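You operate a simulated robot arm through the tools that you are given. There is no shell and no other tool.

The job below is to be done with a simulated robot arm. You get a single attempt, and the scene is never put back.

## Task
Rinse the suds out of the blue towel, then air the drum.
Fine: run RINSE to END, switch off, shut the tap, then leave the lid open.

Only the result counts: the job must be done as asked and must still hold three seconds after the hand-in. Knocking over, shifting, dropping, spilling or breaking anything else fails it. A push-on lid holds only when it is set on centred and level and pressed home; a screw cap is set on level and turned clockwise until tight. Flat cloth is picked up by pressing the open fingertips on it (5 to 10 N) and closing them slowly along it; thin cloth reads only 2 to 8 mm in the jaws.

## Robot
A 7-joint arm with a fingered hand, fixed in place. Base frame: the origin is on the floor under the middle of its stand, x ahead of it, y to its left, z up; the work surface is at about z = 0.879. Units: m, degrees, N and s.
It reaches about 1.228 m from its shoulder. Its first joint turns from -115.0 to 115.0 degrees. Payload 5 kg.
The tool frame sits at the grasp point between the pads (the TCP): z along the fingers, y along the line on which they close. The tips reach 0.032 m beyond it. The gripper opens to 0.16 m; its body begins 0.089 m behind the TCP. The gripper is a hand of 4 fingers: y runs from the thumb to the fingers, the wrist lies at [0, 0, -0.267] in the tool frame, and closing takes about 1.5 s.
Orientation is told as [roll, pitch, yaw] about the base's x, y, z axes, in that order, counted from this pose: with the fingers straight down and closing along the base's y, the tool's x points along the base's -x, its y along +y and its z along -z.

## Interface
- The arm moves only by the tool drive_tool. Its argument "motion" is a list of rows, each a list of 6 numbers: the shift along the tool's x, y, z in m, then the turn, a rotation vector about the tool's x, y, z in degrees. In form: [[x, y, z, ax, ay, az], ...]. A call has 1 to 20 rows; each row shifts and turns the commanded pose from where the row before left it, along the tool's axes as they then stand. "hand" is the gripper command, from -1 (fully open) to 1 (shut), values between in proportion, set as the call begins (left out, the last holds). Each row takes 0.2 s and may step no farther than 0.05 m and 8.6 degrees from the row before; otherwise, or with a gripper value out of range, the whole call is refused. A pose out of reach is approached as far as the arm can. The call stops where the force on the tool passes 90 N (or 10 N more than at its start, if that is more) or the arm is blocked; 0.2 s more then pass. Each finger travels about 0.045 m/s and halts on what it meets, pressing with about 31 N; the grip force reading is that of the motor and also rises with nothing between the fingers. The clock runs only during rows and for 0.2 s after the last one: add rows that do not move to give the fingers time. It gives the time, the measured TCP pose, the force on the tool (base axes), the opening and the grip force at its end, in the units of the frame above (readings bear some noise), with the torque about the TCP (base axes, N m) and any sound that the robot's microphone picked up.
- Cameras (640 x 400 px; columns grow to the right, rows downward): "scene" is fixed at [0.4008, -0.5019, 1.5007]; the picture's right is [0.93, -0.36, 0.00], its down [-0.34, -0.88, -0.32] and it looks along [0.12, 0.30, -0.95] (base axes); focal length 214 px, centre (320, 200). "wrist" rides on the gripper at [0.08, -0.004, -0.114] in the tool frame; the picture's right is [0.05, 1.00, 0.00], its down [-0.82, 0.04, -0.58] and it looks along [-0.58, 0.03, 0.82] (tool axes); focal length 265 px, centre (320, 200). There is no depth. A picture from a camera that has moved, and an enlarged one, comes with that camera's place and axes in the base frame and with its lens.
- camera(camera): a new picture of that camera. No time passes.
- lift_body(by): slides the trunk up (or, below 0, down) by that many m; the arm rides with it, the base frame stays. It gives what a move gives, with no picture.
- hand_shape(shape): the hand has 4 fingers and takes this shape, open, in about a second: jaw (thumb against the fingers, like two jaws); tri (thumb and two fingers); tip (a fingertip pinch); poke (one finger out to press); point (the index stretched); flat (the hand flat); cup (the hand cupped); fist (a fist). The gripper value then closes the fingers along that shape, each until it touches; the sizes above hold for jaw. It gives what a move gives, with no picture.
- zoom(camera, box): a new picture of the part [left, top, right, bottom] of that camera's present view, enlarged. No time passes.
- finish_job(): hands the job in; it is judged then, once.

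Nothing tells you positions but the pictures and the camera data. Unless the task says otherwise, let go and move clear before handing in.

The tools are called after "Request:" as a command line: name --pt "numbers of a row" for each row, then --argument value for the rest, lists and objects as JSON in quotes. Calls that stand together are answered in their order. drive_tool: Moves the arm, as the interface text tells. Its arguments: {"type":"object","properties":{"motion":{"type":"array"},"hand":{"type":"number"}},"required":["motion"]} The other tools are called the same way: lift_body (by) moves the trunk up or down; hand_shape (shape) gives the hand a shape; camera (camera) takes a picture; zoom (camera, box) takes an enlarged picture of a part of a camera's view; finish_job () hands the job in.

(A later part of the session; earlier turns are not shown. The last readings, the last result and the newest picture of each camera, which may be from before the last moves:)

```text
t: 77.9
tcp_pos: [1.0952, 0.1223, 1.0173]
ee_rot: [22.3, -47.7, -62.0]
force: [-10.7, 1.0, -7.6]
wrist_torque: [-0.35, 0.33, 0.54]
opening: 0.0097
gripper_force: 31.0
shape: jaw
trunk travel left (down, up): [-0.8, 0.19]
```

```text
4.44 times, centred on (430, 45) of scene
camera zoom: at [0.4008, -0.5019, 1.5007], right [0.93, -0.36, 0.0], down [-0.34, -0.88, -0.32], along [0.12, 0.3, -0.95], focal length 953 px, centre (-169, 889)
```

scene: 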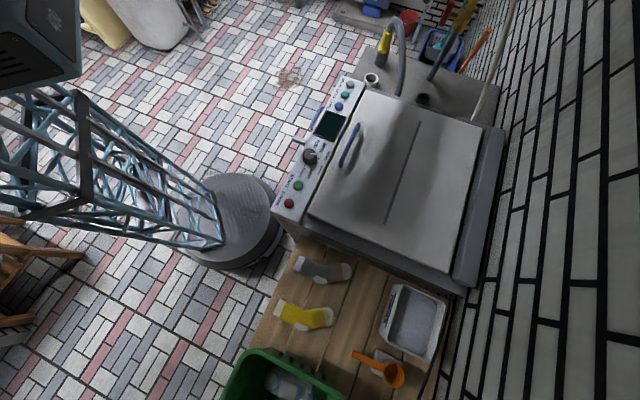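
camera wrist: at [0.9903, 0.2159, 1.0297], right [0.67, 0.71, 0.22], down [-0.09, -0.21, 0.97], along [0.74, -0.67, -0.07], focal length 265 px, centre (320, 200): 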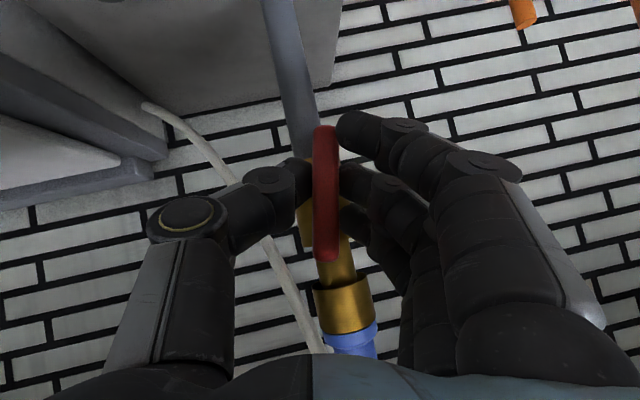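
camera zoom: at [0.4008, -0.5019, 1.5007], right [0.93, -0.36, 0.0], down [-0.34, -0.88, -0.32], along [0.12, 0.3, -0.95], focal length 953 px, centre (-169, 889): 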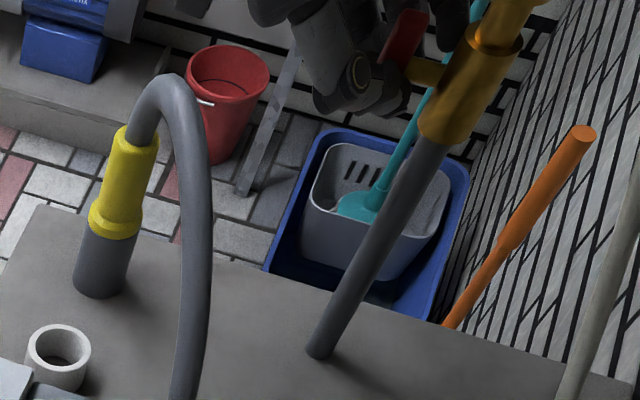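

The lever follows, with only small forces. I'll keep turning.

Request:
drive_tool --pt "0 -0.0006 0 -3.2 0 3.8" --pt "0 -0.0006 0 -3.2 0 3.8" --pt "0 -0.0006 0 -3.2 0 3.8" --pt "0 -0.0006 0 -3.2 0 3.8"

Request:
camera --camera "wrist"

Request:
zoom --camera "scene" --box '[370, 0, 490, 90]'

```text
t: 78.9
tcp_pos: [1.0955, 0.1222, 1.017]
ee_rot: [47.2, -39.0, -79.0]
force: [-8.8, 6.9, -13.0]
wrist_torque: [-0.75, 0.62, 1.15]
opening: 0.0102
gripper_force: 30.8
shape: jaw
trunk travel left (down, up): [-0.8, 0.19]
```

```text
taken
camera wrist: at [0.9878, 0.2143, 1.0256], right [0.57, 0.62, 0.54], down [-0.32, -0.44, 0.84], along [0.76, -0.65, -0.05], focal length 265 px, centre (320, 200)
```

wrist: 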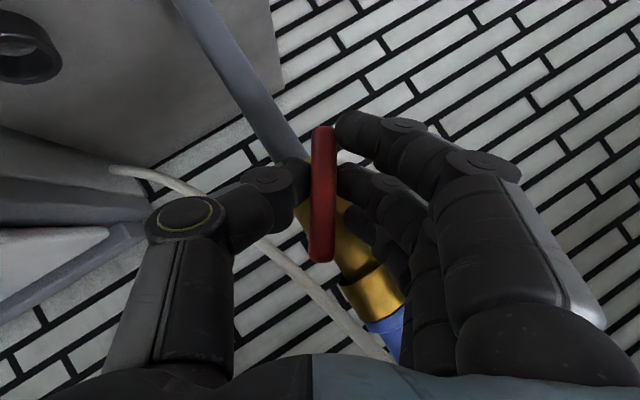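

```text
4.44 times, centred on (430, 45) of scene
camera zoom: at [0.4008, -0.5019, 1.5007], right [0.93, -0.36, 0.0], down [-0.34, -0.88, -0.32], along [0.12, 0.3, -0.95], focal length 953 px, centre (-169, 889)
```

zoom: 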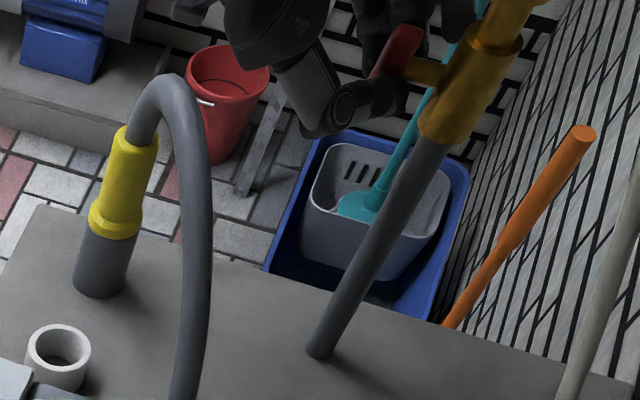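

The lever has turned about 35°. I'll take it to about 48°, staying clear of the drain hose below, then release and finish by pressing the raised end down.

Request:
drive_tool --pt "0 -0.0006 0 -3.2 0 3.8" --pt "0 -0.0006 0 -3.2 0 3.8" --pt "0 -0.0004 0 -2.0 0 2.4"

Request:
zoom --camera "scene" --box '[370, 0, 490, 90]'

Request:
camera --camera "wrist"

```text
t: 79.7
tcp_pos: [1.0936, 0.1248, 1.0154]
ee_rot: [59.8, -31.0, -86.1]
force: [-5.6, 14.0, -13.1]
wrist_torque: [-1.26, 0.78, 1.82]
opening: 0.0102
gripper_force: 30.3
shape: jaw
trunk travel left (down, up): [-0.8, 0.19]
```

```text
4.44 times, centred on (430, 45) of scene
camera zoom: at [0.4008, -0.5019, 1.5007], right [0.93, -0.36, 0.0], down [-0.34, -0.88, -0.32], along [0.12, 0.3, -0.95], focal length 953 px, centre (-169, 889)
```

zoom: 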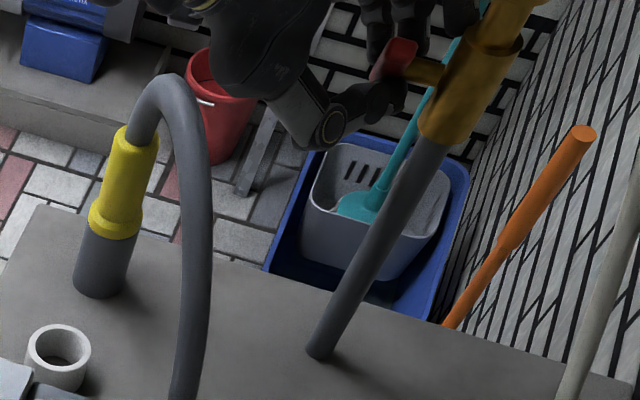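

```text
taken
camera wrist: at [0.9865, 0.2147, 1.0222], right [0.47, 0.52, 0.71], down [-0.44, -0.56, 0.7], along [0.77, -0.64, -0.03], focal length 265 px, centre (320, 200)
```

wrist: 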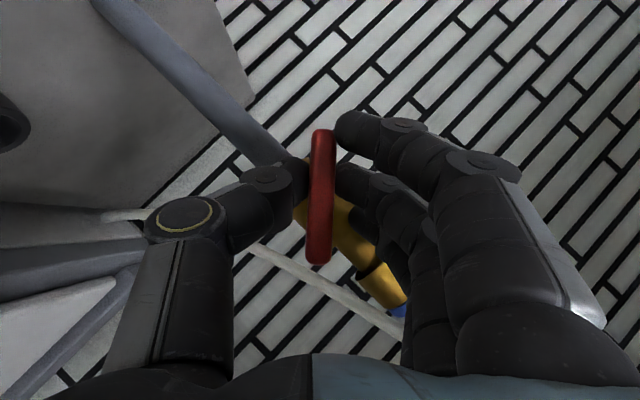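

The lever has turned about 48°. I'll open the jaws a little and back out along the fingers.

Request:
drive_tool --hand 0.4 --pt "0 0 0 0 0 0" --pt "0 0 0 0 0 0" --pt "0 0 0 0 0 0" --pt "0 0 0 0 0 0"

Request:
camera --camera "wrist"

```text
t: 80.7
tcp_pos: [1.0932, 0.1212, 1.0172]
ee_rot: [59.9, -31.0, -86.4]
force: [0.6, -0.3, 0.6]
wrist_torque: [-0.08, -0.04, 0.0]
opening: 0.0459
gripper_force: 0.0
shape: jaw
trunk travel left (down, up): [-0.8, 0.19]
```

```text
taken
camera wrist: at [0.986, 0.2115, 1.0231], right [0.47, 0.52, 0.71], down [-0.44, -0.56, 0.7], along [0.76, -0.65, -0.03], focal length 265 px, centre (320, 200)
```

wrist: 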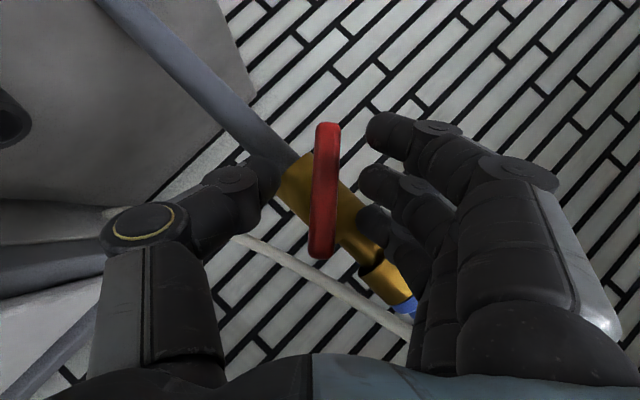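

Request:
drive_tool --pt "0 0 -0.045 0 0 0" --pt "0 0 -0.045 0 0 0" --pt "0 0 0 3.2 0 -3.8" --pt "0 0 0 3.2 0 -3.8" --pt "0 0 0 3.2 0 -3.8" --pt "0 0 0 3.2 0 -3.8" --pt "0 0 0 3.2 0 -3.8" --pt "0 0 0 3.2 0 -3.8" --pt "0 0 0 3.2 0 -3.8" --pt "0 0 0 3.2 0 -3.8" --pt "0 0 0 3.2 0 -3.8" --pt "0 0 0 2.0 0 -2.4" --pt "0 0 -0.04 0 0 0" --pt "0 0 0 0 0 0"

Request:
camera --camera "wrist"

Request:
zoom --camera "scene" --box '[370, 0, 490, 90]'

```text
t: 83.7
tcp_pos: [0.9942, 0.1558, 1.0796]
ee_rot: [-0.3, -49.9, -45.0]
force: [0.5, -0.2, -0.7]
wrist_torque: [0.02, 0.0, -0.01]
opening: 0.0455
gripper_force: 0.1
shape: jaw
trunk travel left (down, up): [-0.8, 0.19]
```

```text
taken
camera wrist: at [0.891, 0.2528, 1.0936], right [0.68, 0.73, -0.04], down [0.09, -0.03, 1.0], along [0.72, -0.68, -0.08], focal length 265 px, centre (320, 200)
```

wrist: 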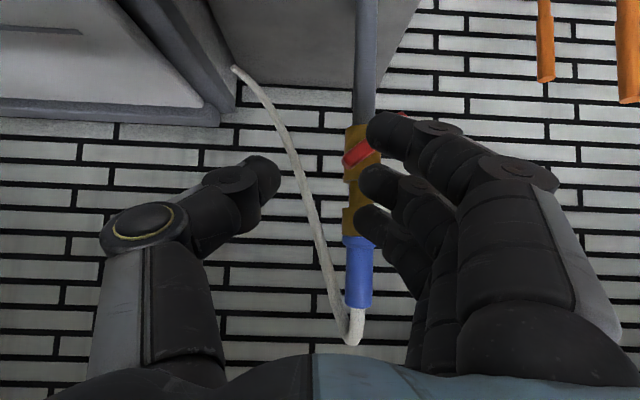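

```text
4.44 times, centred on (430, 45) of scene
camera zoom: at [0.4008, -0.5019, 1.5007], right [0.93, -0.36, 0.0], down [-0.34, -0.88, -0.32], along [0.12, 0.3, -0.95], focal length 953 px, centre (-169, 889)
```

zoom: 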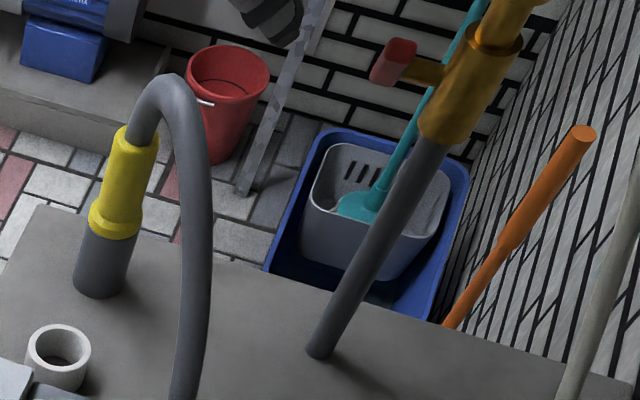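

The lever stayed at about 48°. I'll change to poke and press the raised end (near (1.089, 0.095, 1.036)) down with the thumb tip.

Request:
hand_shape --shape "poke"

Request:
drive_tool --pt "-0.0246 0 -0.0206 0 0 0" --pt "0 0 0 0 0 0"

Request:
camera --camera "wrist"

```text
t: 84.6
tcp_pos: [0.9931, 0.1597, 1.0817]
ee_rot: [0.0, -50.0, -45.0]
force: [0.3, 0.3, 0.2]
wrist_torque: [0.01, -0.02, 0.0]
opening: 0.0001
gripper_force: 0.1
shape: poke
trunk travel left (down, up): [-0.8, 0.19]
```

```text
t: 85.2
tcp_pos: [0.9914, 0.1605, 1.1136]
ee_rot: [-0.2, -50.0, -44.9]
force: [0.5, 0.7, -0.4]
wrist_torque: [-0.01, 0.01, -0.01]
opening: 0.0
gripper_force: 0.2
shape: poke
trunk travel left (down, up): [-0.8, 0.19]
```

```text
taken
camera wrist: at [0.8895, 0.2545, 1.127], right [0.68, 0.73, -0.04], down [0.09, -0.03, 1.0], along [0.73, -0.68, -0.08], focal length 265 px, centre (320, 200)
```

wrist: 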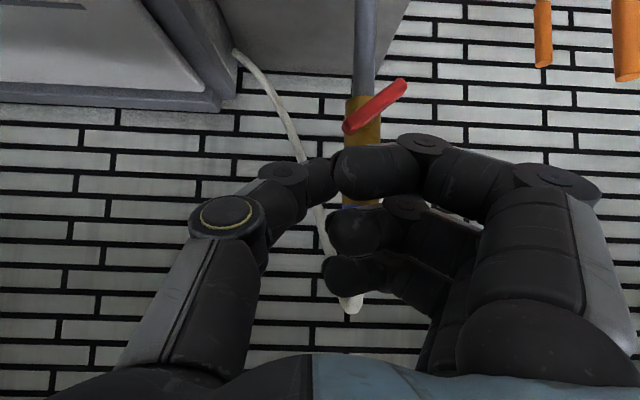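

Request:
drive_tool --pt "-0.0132 0.0074 0.0276 0 0 0" --pt "-0.0132 0.0074 0.0276 0 0 0" --pt "-0.0131 0.0075 0.0277 0 0 0" --pt "0 0 0 0 0 0"

Request:
camera --camera "wrist"

Request:
zoom --camera "scene" --box '[390, 0, 490, 70]'

```text
t: 86.2
tcp_pos: [1.0693, 0.1135, 1.0906]
ee_rot: [0.0, -50.1, -44.9]
force: [0.3, 0.8, 0.5]
wrist_torque: [0.02, -0.01, -0.01]
opening: 0.0
gripper_force: 0.0
shape: poke
trunk travel left (down, up): [-0.8, 0.19]
```

```text
taken
camera wrist: at [0.9663, 0.208, 1.1037], right [0.68, 0.73, -0.04], down [0.09, -0.03, 1.0], along [0.73, -0.68, -0.08], focal length 265 px, centre (320, 200)
```

wrist: 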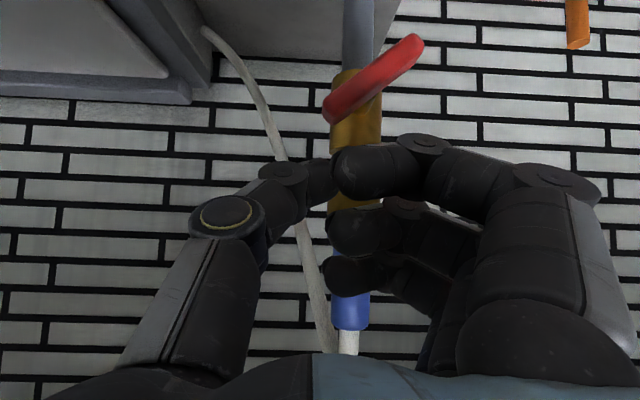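

```text
5.71 times, centred on (440, 35) of scene
camera zoom: at [0.4008, -0.5019, 1.5007], right [0.93, -0.36, 0.0], down [-0.34, -0.88, -0.32], along [0.12, 0.3, -0.95], focal length 1226 px, centre (-366, 1143)
```

zoom: 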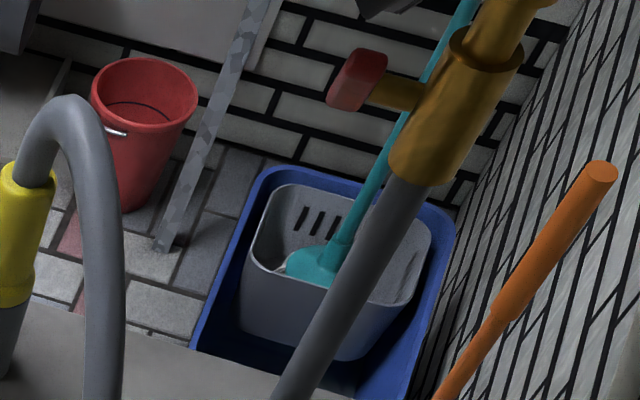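

The thumb tip is just above the raised end of the lever. I'll press down in small steps.

Request:
drive_tool --pt "0.0038 0 0.0032 0 0 0" --pt "0.0038 0 0.0032 0 0 0" --pt "0.0038 0 0.0032 0 0 0" --pt "0.0038 0 0.0032 0 0 0"

Request:
drive_tool --pt "0.0038 0 0.0032 0 0 0" --pt "0.0038 0 0.0032 0 0 0"

Request:
camera --camera "wrist"

```text
t: 87.2
tcp_pos: [1.0724, 0.1129, 1.0704]
ee_rot: [-0.1, -50.0, -44.9]
force: [0.4, 0.4, -0.4]
wrist_torque: [0.01, 0.01, 0.01]
opening: 0.0001
gripper_force: 0.1
shape: poke
trunk travel left (down, up): [-0.8, 0.19]
```

```text
t: 87.8
tcp_pos: [1.0715, 0.1109, 1.0632]
ee_rot: [0.0, -50.2, -45.2]
force: [-13.7, -7.6, 13.5]
wrist_torque: [-0.43, 0.18, -0.31]
opening: 0.0
gripper_force: 0.1
shape: poke
trunk travel left (down, up): [-0.8, 0.19]
```

```text
taken
camera wrist: at [0.9674, 0.2062, 1.0765], right [0.69, 0.73, -0.04], down [0.09, -0.03, 1.0], along [0.72, -0.69, -0.08], focal length 265 px, centre (320, 200)
```

wrist: 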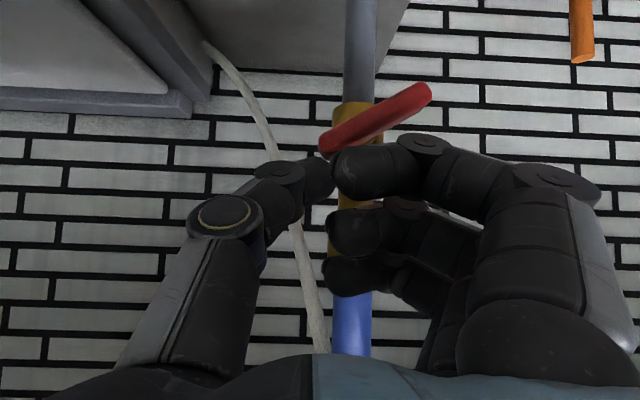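

The lever turned to about 60°, but the thumb is near the very end of the bar. I'll lift slightly, move 12 mm further in along the bar, and press again.

Request:
drive_tool --pt "-0.0092 0 -0.0077 0 0 0" --pt "0 0.012 0 0 0 0" --pt "0.0038 0 0.0032 0 0 0" --pt "0.0038 0 0.0032 0 0 0"

Request:
drive_tool --pt "0.0038 0 0.0032 0 0 0" --pt "0.0038 0 0.0032 0 0 0"

Request:
camera --camera "wrist"

Request:
zoom --camera "scene" --box '[390, 0, 490, 70]'

```text
t: 88.8
tcp_pos: [1.0799, 0.1216, 1.0633]
ee_rot: [0.1, -49.9, -45.0]
force: [0.2, 0.4, -0.5]
wrist_torque: [-0.03, 0.01, 0.0]
opening: 0.0
gripper_force: 0.0
shape: poke
trunk travel left (down, up): [-0.8, 0.19]
```

```text
t: 89.4
tcp_pos: [1.08, 0.1218, 1.0542]
ee_rot: [0.0, -50.0, -45.0]
force: [-0.6, -0.5, 5.0]
wrist_torque: [-0.08, -0.04, -0.02]
opening: 0.0
gripper_force: 0.2
shape: poke
trunk travel left (down, up): [-0.8, 0.19]
```

```text
taken
camera wrist: at [0.977, 0.2166, 1.0667], right [0.68, 0.73, -0.04], down [0.09, -0.03, 1.0], along [0.73, -0.68, -0.08], focal length 265 px, centre (320, 200)
```

wrist: 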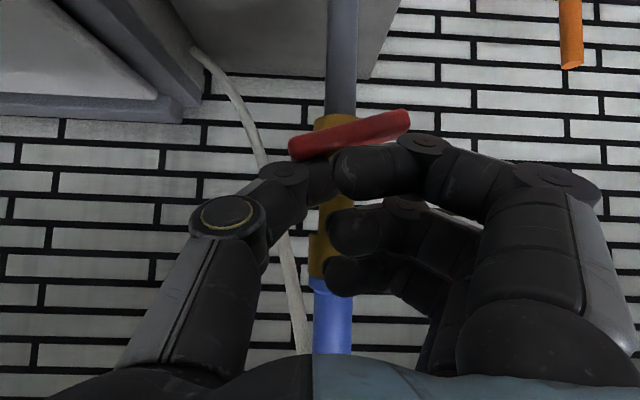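

```text
5.71 times, centred on (440, 35) of scene
camera zoom: at [0.4008, -0.5019, 1.5007], right [0.93, -0.36, 0.0], down [-0.34, -0.88, -0.32], along [0.12, 0.3, -0.95], focal length 1226 px, centre (-366, 1143)
```

zoom: 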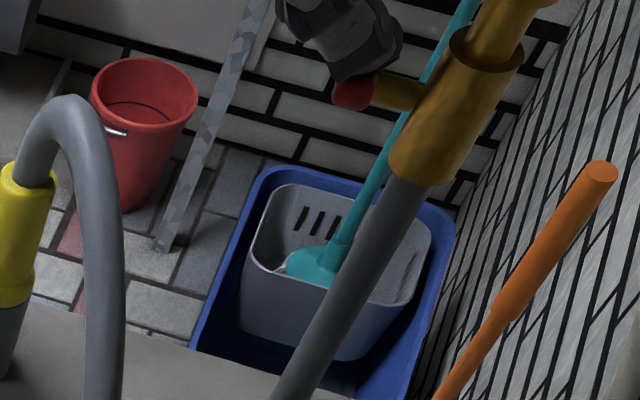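

The lever is now about 15° from horizontal, with only 5 N. I'll press on.

Request:
drive_tool --pt "0.0031 0 0.0026 0 0 0" --pt "0.0031 0 0.0026 0 0 0"

Request:
camera --camera "wrist"

```text
t: 90.0
tcp_pos: [1.0792, 0.1216, 1.0486]
ee_rot: [0.2, -50.0, -45.1]
force: [-5.2, -1.5, 20.8]
wrist_torque: [-0.33, -0.24, -0.1]
opening: 0.0002
gripper_force: 0.0
shape: poke
trunk travel left (down, up): [-0.8, 0.19]
```

```text
taken
camera wrist: at [0.9769, 0.2162, 1.0616], right [0.68, 0.73, -0.04], down [0.08, -0.03, 1.0], along [0.73, -0.68, -0.08], focal length 265 px, centre (320, 200)
```

wrist: 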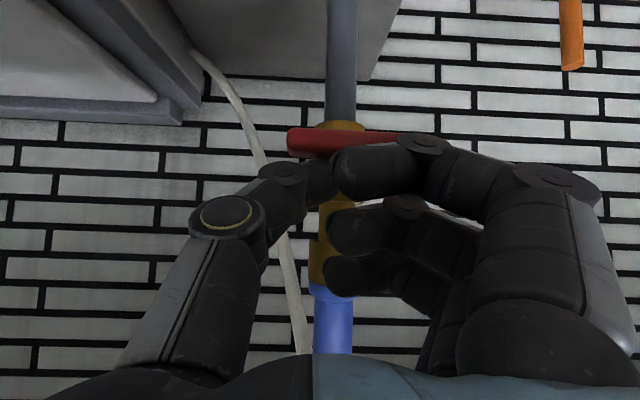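

Request:
drive_tool --pt "0.0023 0 0.0019 0 0 0" --pt "0.0008 0 0.0006 0 0 0"

Request:
zoom --camera "wrist" --box '[250, 80, 450, 205]'

```text
t: 90.6
tcp_pos: [1.0796, 0.1196, 1.0485]
ee_rot: [0.4, -50.2, -45.2]
force: [-6.3, -7.2, 41.7]
wrist_torque: [-0.62, -0.58, -0.16]
opening: 0.0
gripper_force: 0.1
shape: poke
trunk travel left (down, up): [-0.8, 0.19]
```

```text
3.20 times, centred on (350, 142) of wrist
camera zoom: at [0.9764, 0.2148, 1.0605], right [0.68, 0.73, -0.04], down [0.08, -0.03, 1.0], along [0.73, -0.68, -0.08], focal length 849 px, centre (224, 384)
```

zoom: 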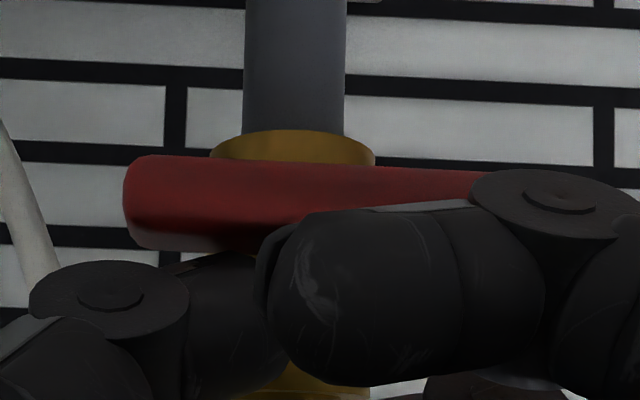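

The force has risen to 42 N with no more motion and the bar is parallel to the brick lines, so the lever has reached its stop, crosswise to the pipe. I'll lift off, back out and check.

Request:
drive_tool --pt "-0.0077 0 -0.0064 0 0 0" --pt "-0.023 0 -0.0193 0 0 0" --pt "-0.023 0 -0.0193 0 0 0" --pt "0 0 -0.045 0 0 0" --pt "0 0 -0.045 0 0 0" --pt "0 0 -0.045 0 0 0" --pt "0 0 0 0 0 0"

Request:
zoom --camera "wrist" --box '[240, 0, 440, 160]'

Request:
zoom --camera "scene" --box '[360, 0, 510, 110]'

```text
t: 92.2
tcp_pos: [1.0046, 0.1933, 1.1964]
ee_rot: [0.0, -49.9, -44.9]
force: [0.2, 0.3, 0.6]
wrist_torque: [0.01, 0.03, -0.02]
opening: 0.0002
gripper_force: 0.0
shape: poke
trunk travel left (down, up): [-0.8, 0.19]
```

```text
2.50 times, centred on (340, 80) of wrist
camera zoom: at [0.9027, 0.2885, 1.2096], right [0.68, 0.73, -0.04], down [0.09, -0.03, 1.0], along [0.72, -0.68, -0.08], focal length 664 px, centre (270, 500)
```

zoom: 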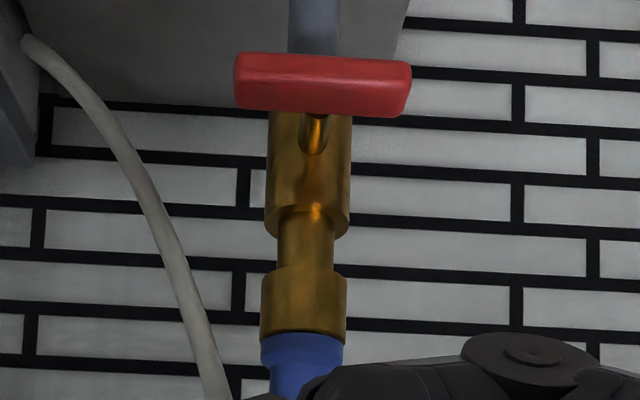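

```text
3.64 times, centred on (435, 55) of scene
camera zoom: at [0.4008, -0.5019, 1.5007], right [0.93, -0.36, 0.0], down [-0.34, -0.88, -0.32], along [0.12, 0.3, -0.95], focal length 780 px, centre (-98, 727)
```

zoom: 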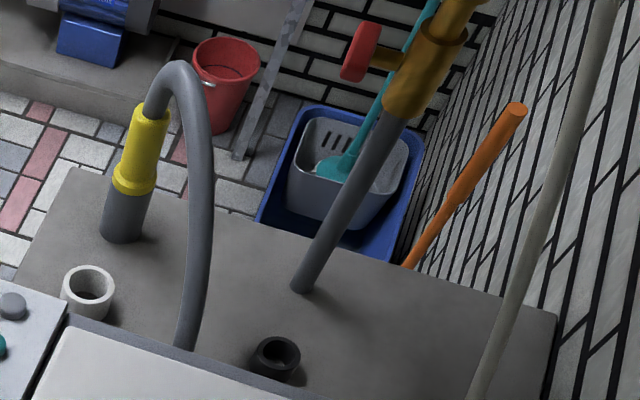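

The tap is shut: the lever lies crosswise and the hoses are undisturbed. Now for the lid: I'll return upright and go over the lid handle at about (0.63, -0.18).

Request:
drive_tool --hand -0.2 --pt "0 0 0 0 8.33 0" --pt "0 0 0 0 8.33 0" --pt "0 0 0 0 8.33 0" --pt "0 0 0 0 8.33 0" --pt "0 0 0 0 8.33 0" --pt "0 0 0 0 8.33 0" --pt "0 -0.048 0 0 0 0" --pt "0 -0.048 0 0 0 0" --pt "0 -0.048 0 0 0 0" --pt "0 -0.048 0 0 0 0" --pt "0 -0.048 0 0 0 0" --pt "0 -0.048 0 0 0 0" --pt "0 -0.048 0 0 0 0" --pt "0 -0.048 0 0 0 0" --pt "0 -0.048 0 0 0 0" --pt "0 -0.048 0 0 0 0" --pt "0 -0.049 0 0 0 0" --pt "0 0 0 0 0 0"

Request:
camera --camera "wrist"

Request:
zoom --camera "scene" --box '[280, 60, 440, 200]'

```text
t: 96.0
tcp_pos: [0.6284, -0.1784, 1.1965]
ee_rot: [0.0, 0.1, -45.1]
force: [0.7, -0.3, 0.2]
wrist_torque: [-0.05, 0.04, -0.01]
opening: 0.0914
gripper_force: 0.1
shape: jaw
out of reach, approached as far as the arm can: row 6
trunk travel left (down, up): [-0.8, 0.19]
```

```text
taken
camera wrist: at [0.5669, -0.1244, 1.3111], right [0.67, 0.74, 0.0], down [0.61, -0.55, 0.58], along [0.43, -0.39, -0.82], focal length 265 px, centre (320, 200)
```

wrist: 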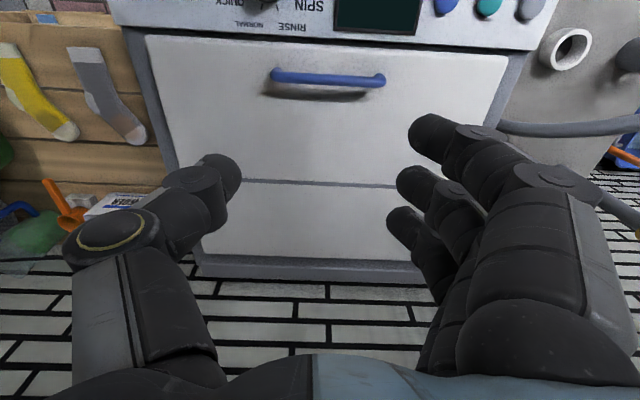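

```text
2.86 times, centred on (360, 130) of scene
camera zoom: at [0.4008, -0.5019, 1.5007], right [0.93, -0.36, 0.0], down [-0.34, -0.88, -0.32], along [0.12, 0.3, -0.95], focal length 613 px, centre (206, 400)
```

zoom: 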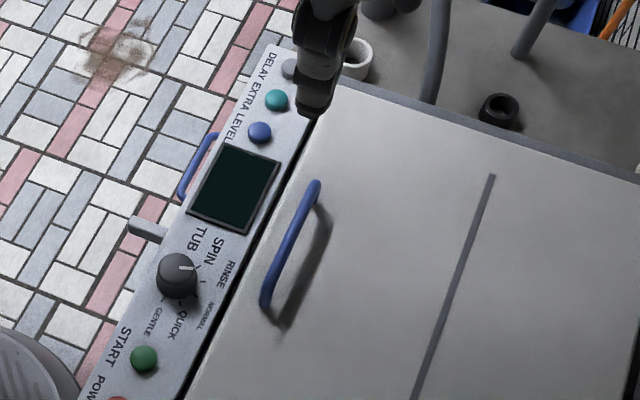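

The handle is centred near (0.632, -0.169, 0.90) and runs along the panel. I'll turn the hand so the jaws close across the bar, with the three fingers on the front side, and look again.

Request:
drive_tool --hand 0.05 --pt "0 0 0 0 0 -8.2" --pt "0 0 0 0 0 -8.2" --pt "0 0 0 0 0 -8.2" --pt "0 0 0 0 0 -8.2" --pt "0 0 0 0 0 -8.2" --pt "0 0 0 0 0 -8.2" --pt "0 0 0 0 0 -8.2" --pt "0 0 0 0 0 -8.2" --pt "0 0 0 0 0 -8.2" --pt "0 0 0 0 0 -8.2" --pt "0 0 0 0 0 -8.0" --pt "0 0 0 0 0 0"

Request:
camera --camera "wrist"

Request:
zoom --camera "scene" --box '[280, 60, 440, 200]'

```text
t: 98.6
tcp_pos: [0.6302, -0.1804, 1.1974]
ee_rot: [0.1, 0.0, 45.1]
force: [0.9, -0.1, -0.6]
wrist_torque: [-0.01, -0.04, -0.01]
opening: 0.0732
gripper_force: 0.1
shape: jaw
trunk travel left (down, up): [-0.8, 0.19]
```

```text
taken
camera wrist: at [0.574, -0.2404, 1.3127], right [-0.74, 0.67, 0.0], down [0.55, 0.61, 0.58], along [0.39, 0.43, -0.82], focal length 265 px, centre (320, 200)
```

wrist: 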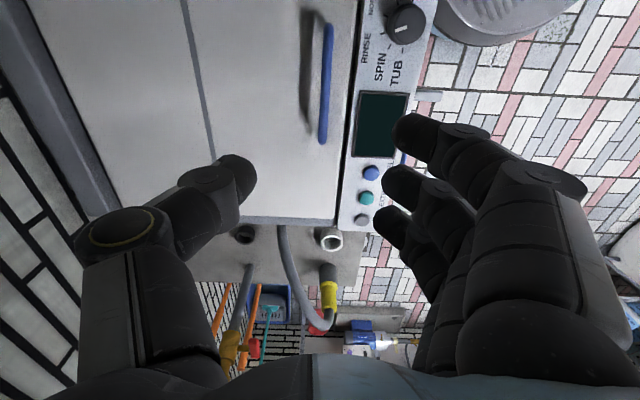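

```text
2.86 times, centred on (360, 130) of scene
camera zoom: at [0.4008, -0.5019, 1.5007], right [0.93, -0.36, 0.0], down [-0.34, -0.88, -0.32], along [0.12, 0.3, -0.95], focal length 613 px, centre (206, 400)
```

zoom: 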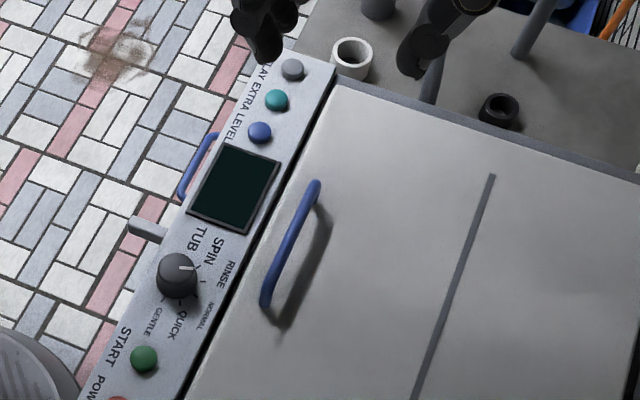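

The handle bar is nearly under the TCP (7 mm off). I'll correct that and go down to just above it.

Request:
drive_tool --pt "-0.004 0.0035 0.045 0 0 0" --pt "-0.003 0.0035 0.045 0 0 0" --pt "0 0 0.045 0 0 0" --pt "0 0 0.045 0 0 0" --pt "0 0 0.045 0 0 0" --pt "0 0 0.02 0 0 0" --pt "0 0 0 0 0 0"

Request:
camera --camera "wrist"

Request:
zoom --camera "scene" --box '[300, 100, 400, 190]'

```text
t: 100.2
tcp_pos: [0.6296, -0.1708, 0.953]
ee_rot: [0.0, 0.0, 44.9]
force: [-0.1, 0.0, 0.3]
wrist_torque: [-0.02, 0.01, -0.01]
opening: 0.073
gripper_force: 0.0
shape: jaw
trunk travel left (down, up): [-0.8, 0.19]
```

```text
taken
camera wrist: at [0.5731, -0.2304, 1.0672], right [-0.74, 0.67, 0.0], down [0.55, 0.61, 0.58], along [0.39, 0.43, -0.82], focal length 265 px, centre (320, 200)
```

wrist: 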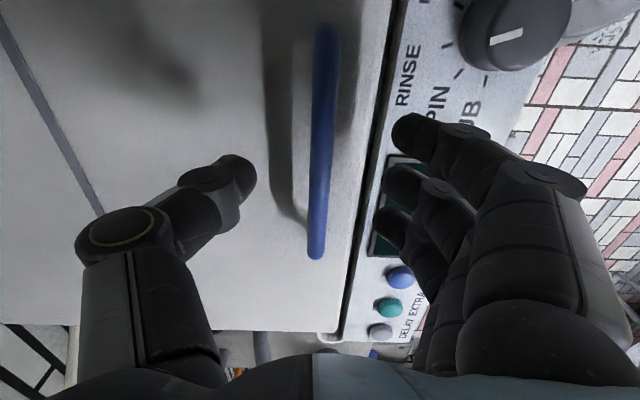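

```text
4.44 times, centred on (350, 145) of scene
camera zoom: at [0.4008, -0.5019, 1.5007], right [0.93, -0.36, 0.0], down [-0.34, -0.88, -0.32], along [0.12, 0.3, -0.95], focal length 953 px, centre (187, 444)
```

zoom: 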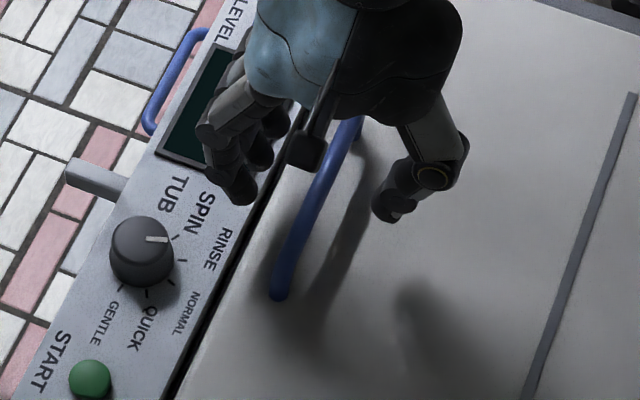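

The bar (z about 0.91) is centred between thumb and fingers. I'll go down the last 3 cm and close gently.

Request:
drive_tool --pt "0 0 0.015 0 0 0" --pt "0 0 0.01 0 0 0" --pt "0 0 0.005 0 0 0"

Request:
drive_tool --hand 1 --pt "0 0 0 0 0 0" --pt "0 0 0 0 0 0" --pt "0 0 0 0 0 0" --pt "0 0 0 0 0 0" --pt "0 0 0 0 0 0" --pt "0 0 0 0 0 0" --pt "0 0 0 0 0 0"

Request:
camera --camera "wrist"

Request:
zoom --camera "scene" --box '[300, 100, 400, 190]'

```text
t: 101.0
tcp_pos: [0.6293, -0.1692, 0.9228]
ee_rot: [0.1, 0.0, 45.0]
force: [-0.2, -0.6, -0.8]
wrist_torque: [0.03, -0.02, -0.01]
opening: 0.073
gripper_force: 0.1
shape: jaw
trunk travel left (down, up): [-0.8, 0.19]
```

```text
t: 102.6
tcp_pos: [0.6297, -0.1703, 0.9229]
ee_rot: [0.0, 0.0, 44.9]
force: [0.3, -1.6, -1.2]
wrist_torque: [0.02, 0.02, 0.02]
opening: 0.0
gripper_force: 30.9
shape: jaw
trunk travel left (down, up): [-0.8, 0.19]
```

```text
taken
camera wrist: at [0.5734, -0.2296, 1.0383], right [-0.74, 0.67, 0.0], down [0.55, 0.61, 0.58], along [0.39, 0.43, -0.82], focal length 265 px, centre (320, 200)
```

wrist: 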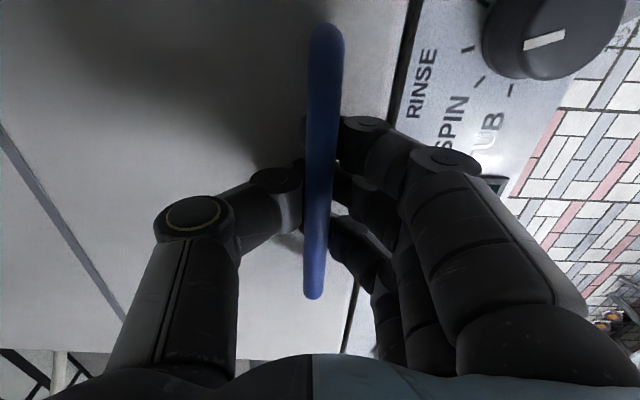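

```text
4.44 times, centred on (350, 145) of scene
camera zoom: at [0.4008, -0.5019, 1.5007], right [0.93, -0.36, 0.0], down [-0.34, -0.88, -0.32], along [0.12, 0.3, -0.95], focal length 953 px, centre (187, 444)
```

zoom: 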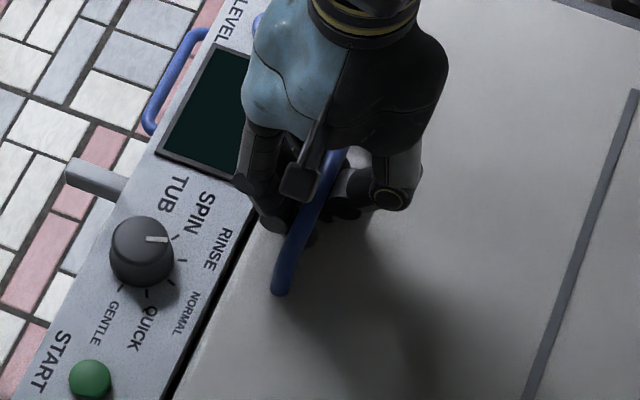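

The fingers and thumb have closed under the bar, a good hook. I'll lift slowly along the lid's arc and watch the force.

Request:
drive_tool --pt "0 0 -0.01 0 0 0" --pt "0 -0.001 -0.01 0 0 0"

Request:
camera --camera "scene"

```text
t: 103.2
tcp_pos: [0.6292, -0.1706, 0.9412]
ee_rot: [0.0, 0.0, 45.1]
force: [5.0, -3.1, -0.4]
wrist_torque: [0.14, 0.14, 0.0]
opening: 0.0
gripper_force: 31.0
shape: jaw
trunk travel left (down, up): [-0.8, 0.19]
```

```text
taken
```

scene: 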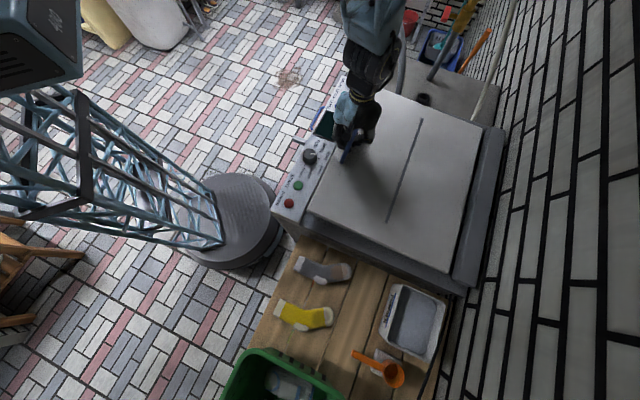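

Request:
drive_tool --pt "0 -0.004 -0.02 0 0 0" --pt "0 -0.006 -0.025 0 0 0"

Request:
camera --camera "wrist"

Request:
zoom --camera "scene" --box '[290, 70, 490, 300]'

```text
t: 103.8
tcp_pos: [0.6373, -0.1791, 0.9884]
ee_rot: [-0.1, 0.0, 45.0]
force: [4.5, -1.4, -0.9]
wrist_torque: [0.15, 0.12, 0.02]
opening: 0.0001
gripper_force: 31.4
shape: jaw
trunk travel left (down, up): [-0.8, 0.19]
```

```text
taken
camera wrist: at [0.5823, -0.2388, 1.1034], right [-0.74, 0.67, 0.0], down [0.55, 0.61, 0.58], along [0.39, 0.43, -0.82], focal length 265 px, centre (320, 200)
```

wrist: 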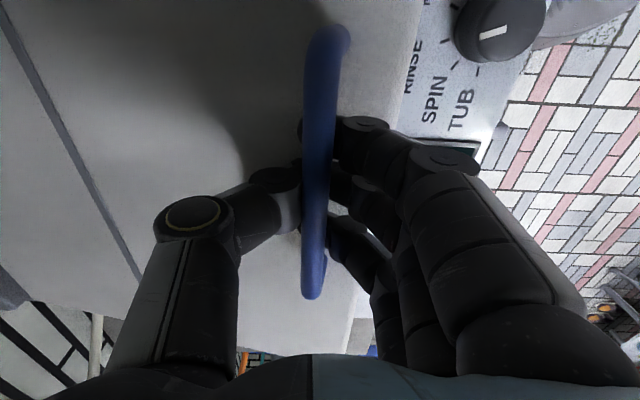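

```text
1.74 times, centred on (390, 185) of scene
camera zoom: at [0.4008, -0.5019, 1.5007], right [0.93, -0.36, 0.0], down [-0.34, -0.88, -0.32], along [0.12, 0.3, -0.95], focal length 373 px, centre (198, 226)
```

zoom: 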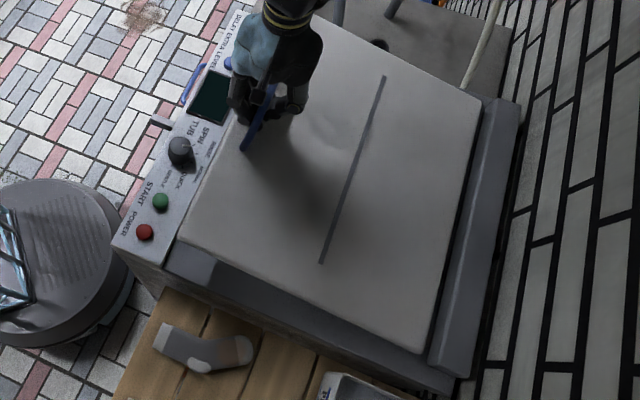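

The lid is rising easily with little force. I'll continue along the arc to about 30°.

Request:
drive_tool --pt "0 -0.0105 -0.034 0 0 0" --pt "0 -0.0135 -0.0325 0 0 0" --pt "0 -0.0165 -0.0315 0 0 0" --pt "0 -0.019 -0.0295 0 0 0"

Request:
camera --camera "wrist"

Request:
zoom --camera "scene" --box '[290, 70, 490, 300]'

```text
t: 104.8
tcp_pos: [0.6806, -0.2216, 1.1163]
ee_rot: [0.2, 0.0, 44.9]
force: [20.2, -9.5, -16.4]
wrist_torque: [0.21, 0.16, 0.08]
opening: 0.0
gripper_force: 30.6
shape: jaw
trunk travel left (down, up): [-0.8, 0.19]
```

```text
taken
camera wrist: at [0.6253, -0.2825, 1.2306], right [-0.74, 0.67, 0.0], down [0.55, 0.61, 0.58], along [0.38, 0.43, -0.82], focal length 265 px, centre (320, 200)
```

wrist: 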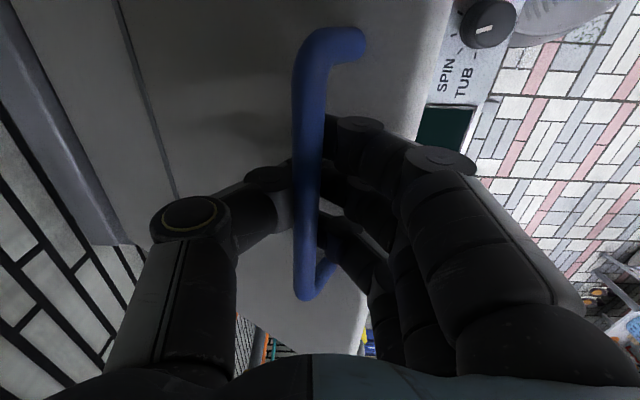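

```text
1.74 times, centred on (390, 185) of scene
camera zoom: at [0.4008, -0.5019, 1.5007], right [0.93, -0.36, 0.0], down [-0.34, -0.88, -0.32], along [0.12, 0.3, -0.95], focal length 373 px, centre (198, 226)
```

zoom: 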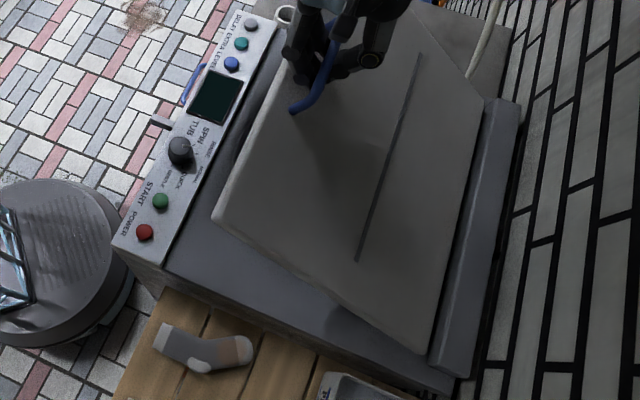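

The lid is at about 30°; the pull is nearly all toward the hinge, so my arc is slightly too wide. I'll tighten it and go on to about 40°.

Request:
drive_tool --pt "0 -0.026 -0.0235 0 0 0" --pt "0 -0.0265 -0.0235 0 0 0"

Request:
zoom --camera "scene" --box '[290, 70, 490, 300]'

Request:
camera --camera "wrist"

```text
t: 105.4
tcp_pos: [0.7146, -0.2576, 1.1624]
ee_rot: [0.1, 0.0, 45.2]
force: [-1.4, 3.0, 1.3]
wrist_torque: [0.33, 0.31, -0.04]
opening: 0.0
gripper_force: 30.8
shape: jaw
trunk travel left (down, up): [-0.8, 0.19]
```

```text
1.74 times, centred on (390, 185) of scene
camera zoom: at [0.4008, -0.5019, 1.5007], right [0.93, -0.36, 0.0], down [-0.34, -0.88, -0.32], along [0.12, 0.3, -0.95], focal length 373 px, centre (198, 226)
```

zoom: 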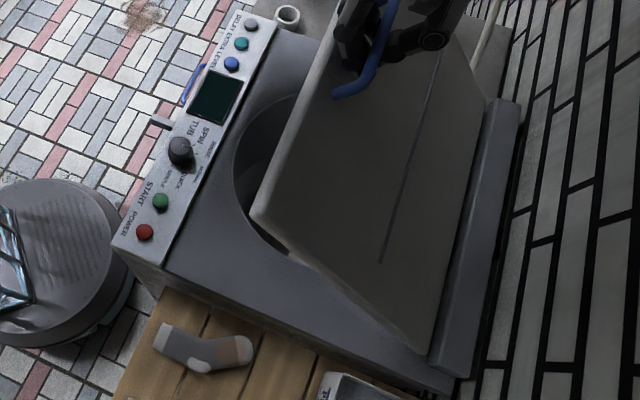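

```text
taken
camera wrist: at [0.6598, -0.3169, 1.2785], right [-0.74, 0.67, 0.0], down [0.55, 0.61, 0.58], along [0.38, 0.43, -0.82], focal length 265 px, centre (320, 200)
```

wrist: 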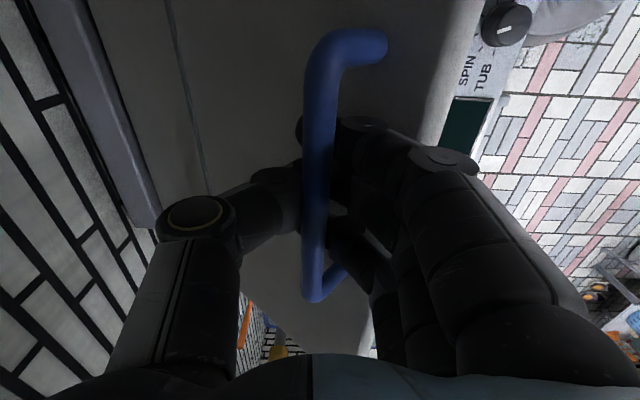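

The pull has vanished and the drum opening is visible; the lid is at about 42°. I'll go on another 10°.

Request:
drive_tool --pt "0 -0.0253 -0.0212 0 0 0" --pt "0 -0.0269 -0.0184 0 0 0"

Request:
zoom --camera "scene" --box '[290, 70, 490, 300]'

```text
t: 106.0
tcp_pos: [0.7517, -0.2949, 1.2055]
ee_rot: [-0.1, 0.0, 45.1]
force: [-0.9, 5.6, 6.9]
wrist_torque: [0.26, 0.22, -0.08]
opening: 0.0002
gripper_force: 31.1
shape: jaw
trunk travel left (down, up): [-0.8, 0.19]
```

```text
1.74 times, centred on (390, 185) of scene
camera zoom: at [0.4008, -0.5019, 1.5007], right [0.93, -0.36, 0.0], down [-0.34, -0.88, -0.32], along [0.12, 0.3, -0.95], focal length 373 px, centre (198, 226)
```

zoom: 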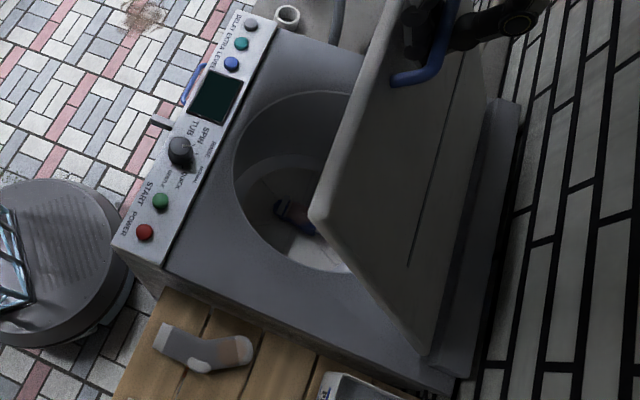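

A blue cloth is visible in the drum. The lid is at about 55°, so I'll keep going along the arc.

Request:
drive_tool --pt "0 -0.029 -0.0185 0 0 0" --pt "0 -0.029 -0.015 0 0 0"

Request:
drive_tool --pt "0 -0.0315 -0.0125 0 0 0"

Request:
camera --camera "scene"

Request:
camera --camera "wrist"

```text
t: 106.6
tcp_pos: [0.7923, -0.3356, 1.2364]
ee_rot: [-0.1, 0.0, 45.0]
force: [0.9, 4.3, 2.9]
wrist_torque: [0.19, 0.15, -0.07]
opening: 0.0
gripper_force: 31.2
shape: jaw
trunk travel left (down, up): [-0.8, 0.19]
```

```text
t: 107.0
tcp_pos: [0.8145, -0.3596, 1.2463]
ee_rot: [0.1, -0.1, 45.0]
force: [2.7, 1.2, -2.5]
wrist_torque: [-0.01, -0.03, -0.09]
opening: 0.0
gripper_force: 31.3
shape: jaw
trunk travel left (down, up): [-0.8, 0.19]
```

```text
taken
```

scene: 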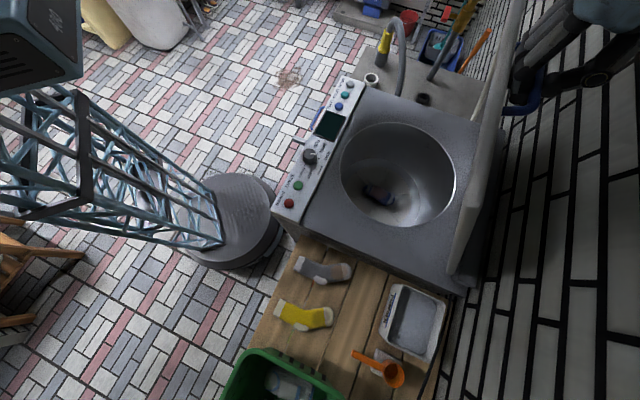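

```text
taken
camera wrist: at [0.7596, -0.4188, 1.3611], right [-0.74, 0.67, 0.0], down [0.55, 0.61, 0.58], along [0.39, 0.43, -0.82], focal length 265 px, centre (320, 200)
```

wrist: 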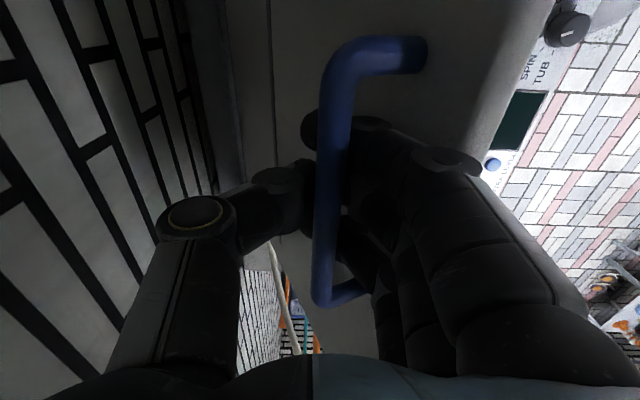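

The lid is at roughly 72° and forces stay small. I'll check the towel in the drum for suds.

Request:
zoom --camera "scene" --box '[330, 110, 470, 240]'

Request:
zoom --camera "scene" --box '[350, 160, 420, 220]'

```text
3.08 times, centred on (400, 175) of scene
camera zoom: at [0.4008, -0.5019, 1.5007], right [0.93, -0.36, 0.0], down [-0.34, -0.88, -0.32], along [0.12, 0.3, -0.95], focal length 660 px, centre (74, 277)
```

zoom: 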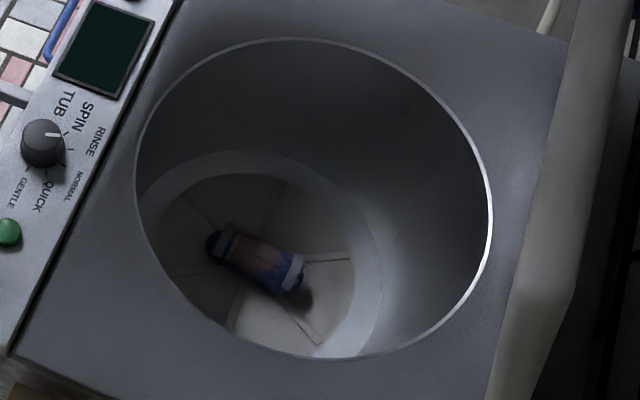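

```text
6.67 times, centred on (385, 190) of scene
camera zoom: at [0.4008, -0.5019, 1.5007], right [0.93, -0.36, 0.0], down [-0.34, -0.88, -0.32], along [0.12, 0.3, -0.95], focal length 1430 px, centre (-113, 267)
```

zoom: 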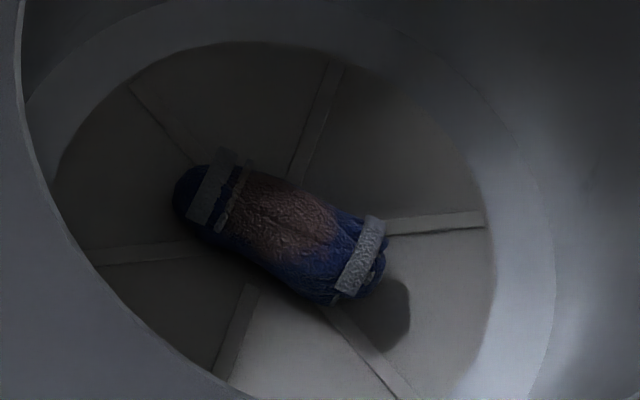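

The towel lies in the drum with no foam visible. I'll open the lid further, toward upright, in small steps while watching the force.

Request:
drive_tool --pt "0 -0.027 -0.009 0 0 0" --pt "0 -0.0265 -0.006 0 0 0"

Request:
camera --camera "wrist"

Request:
zoom --camera "scene" --box '[400, 0, 600, 300]'

```text
t: 107.6
tcp_pos: [0.8533, -0.3966, 1.2646]
ee_rot: [-0.1, 0.0, 45.0]
force: [-3.8, -0.7, 2.4]
wrist_torque: [0.91, 1.01, -0.07]
opening: 0.0001
gripper_force: 31.0
shape: jaw
trunk travel left (down, up): [-0.8, 0.19]
```

```text
taken
camera wrist: at [0.7973, -0.4559, 1.3792], right [-0.74, 0.67, 0.0], down [0.55, 0.61, 0.58], along [0.39, 0.43, -0.82], focal length 265 px, centre (320, 200)
```

wrist: 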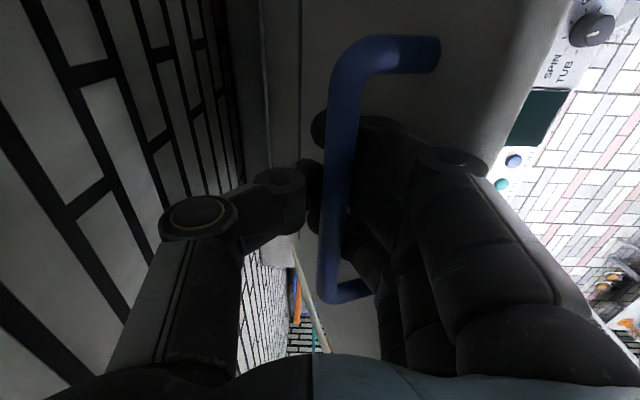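

```text
1.33 times, centred on (500, 150) of scene
camera zoom: at [0.4008, -0.5019, 1.5007], right [0.93, -0.36, 0.0], down [-0.34, -0.88, -0.32], along [0.12, 0.3, -0.95], focal length 286 px, centre (80, 267)
```

zoom: 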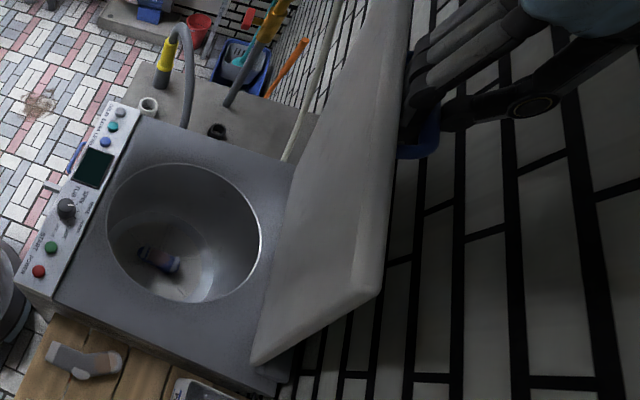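

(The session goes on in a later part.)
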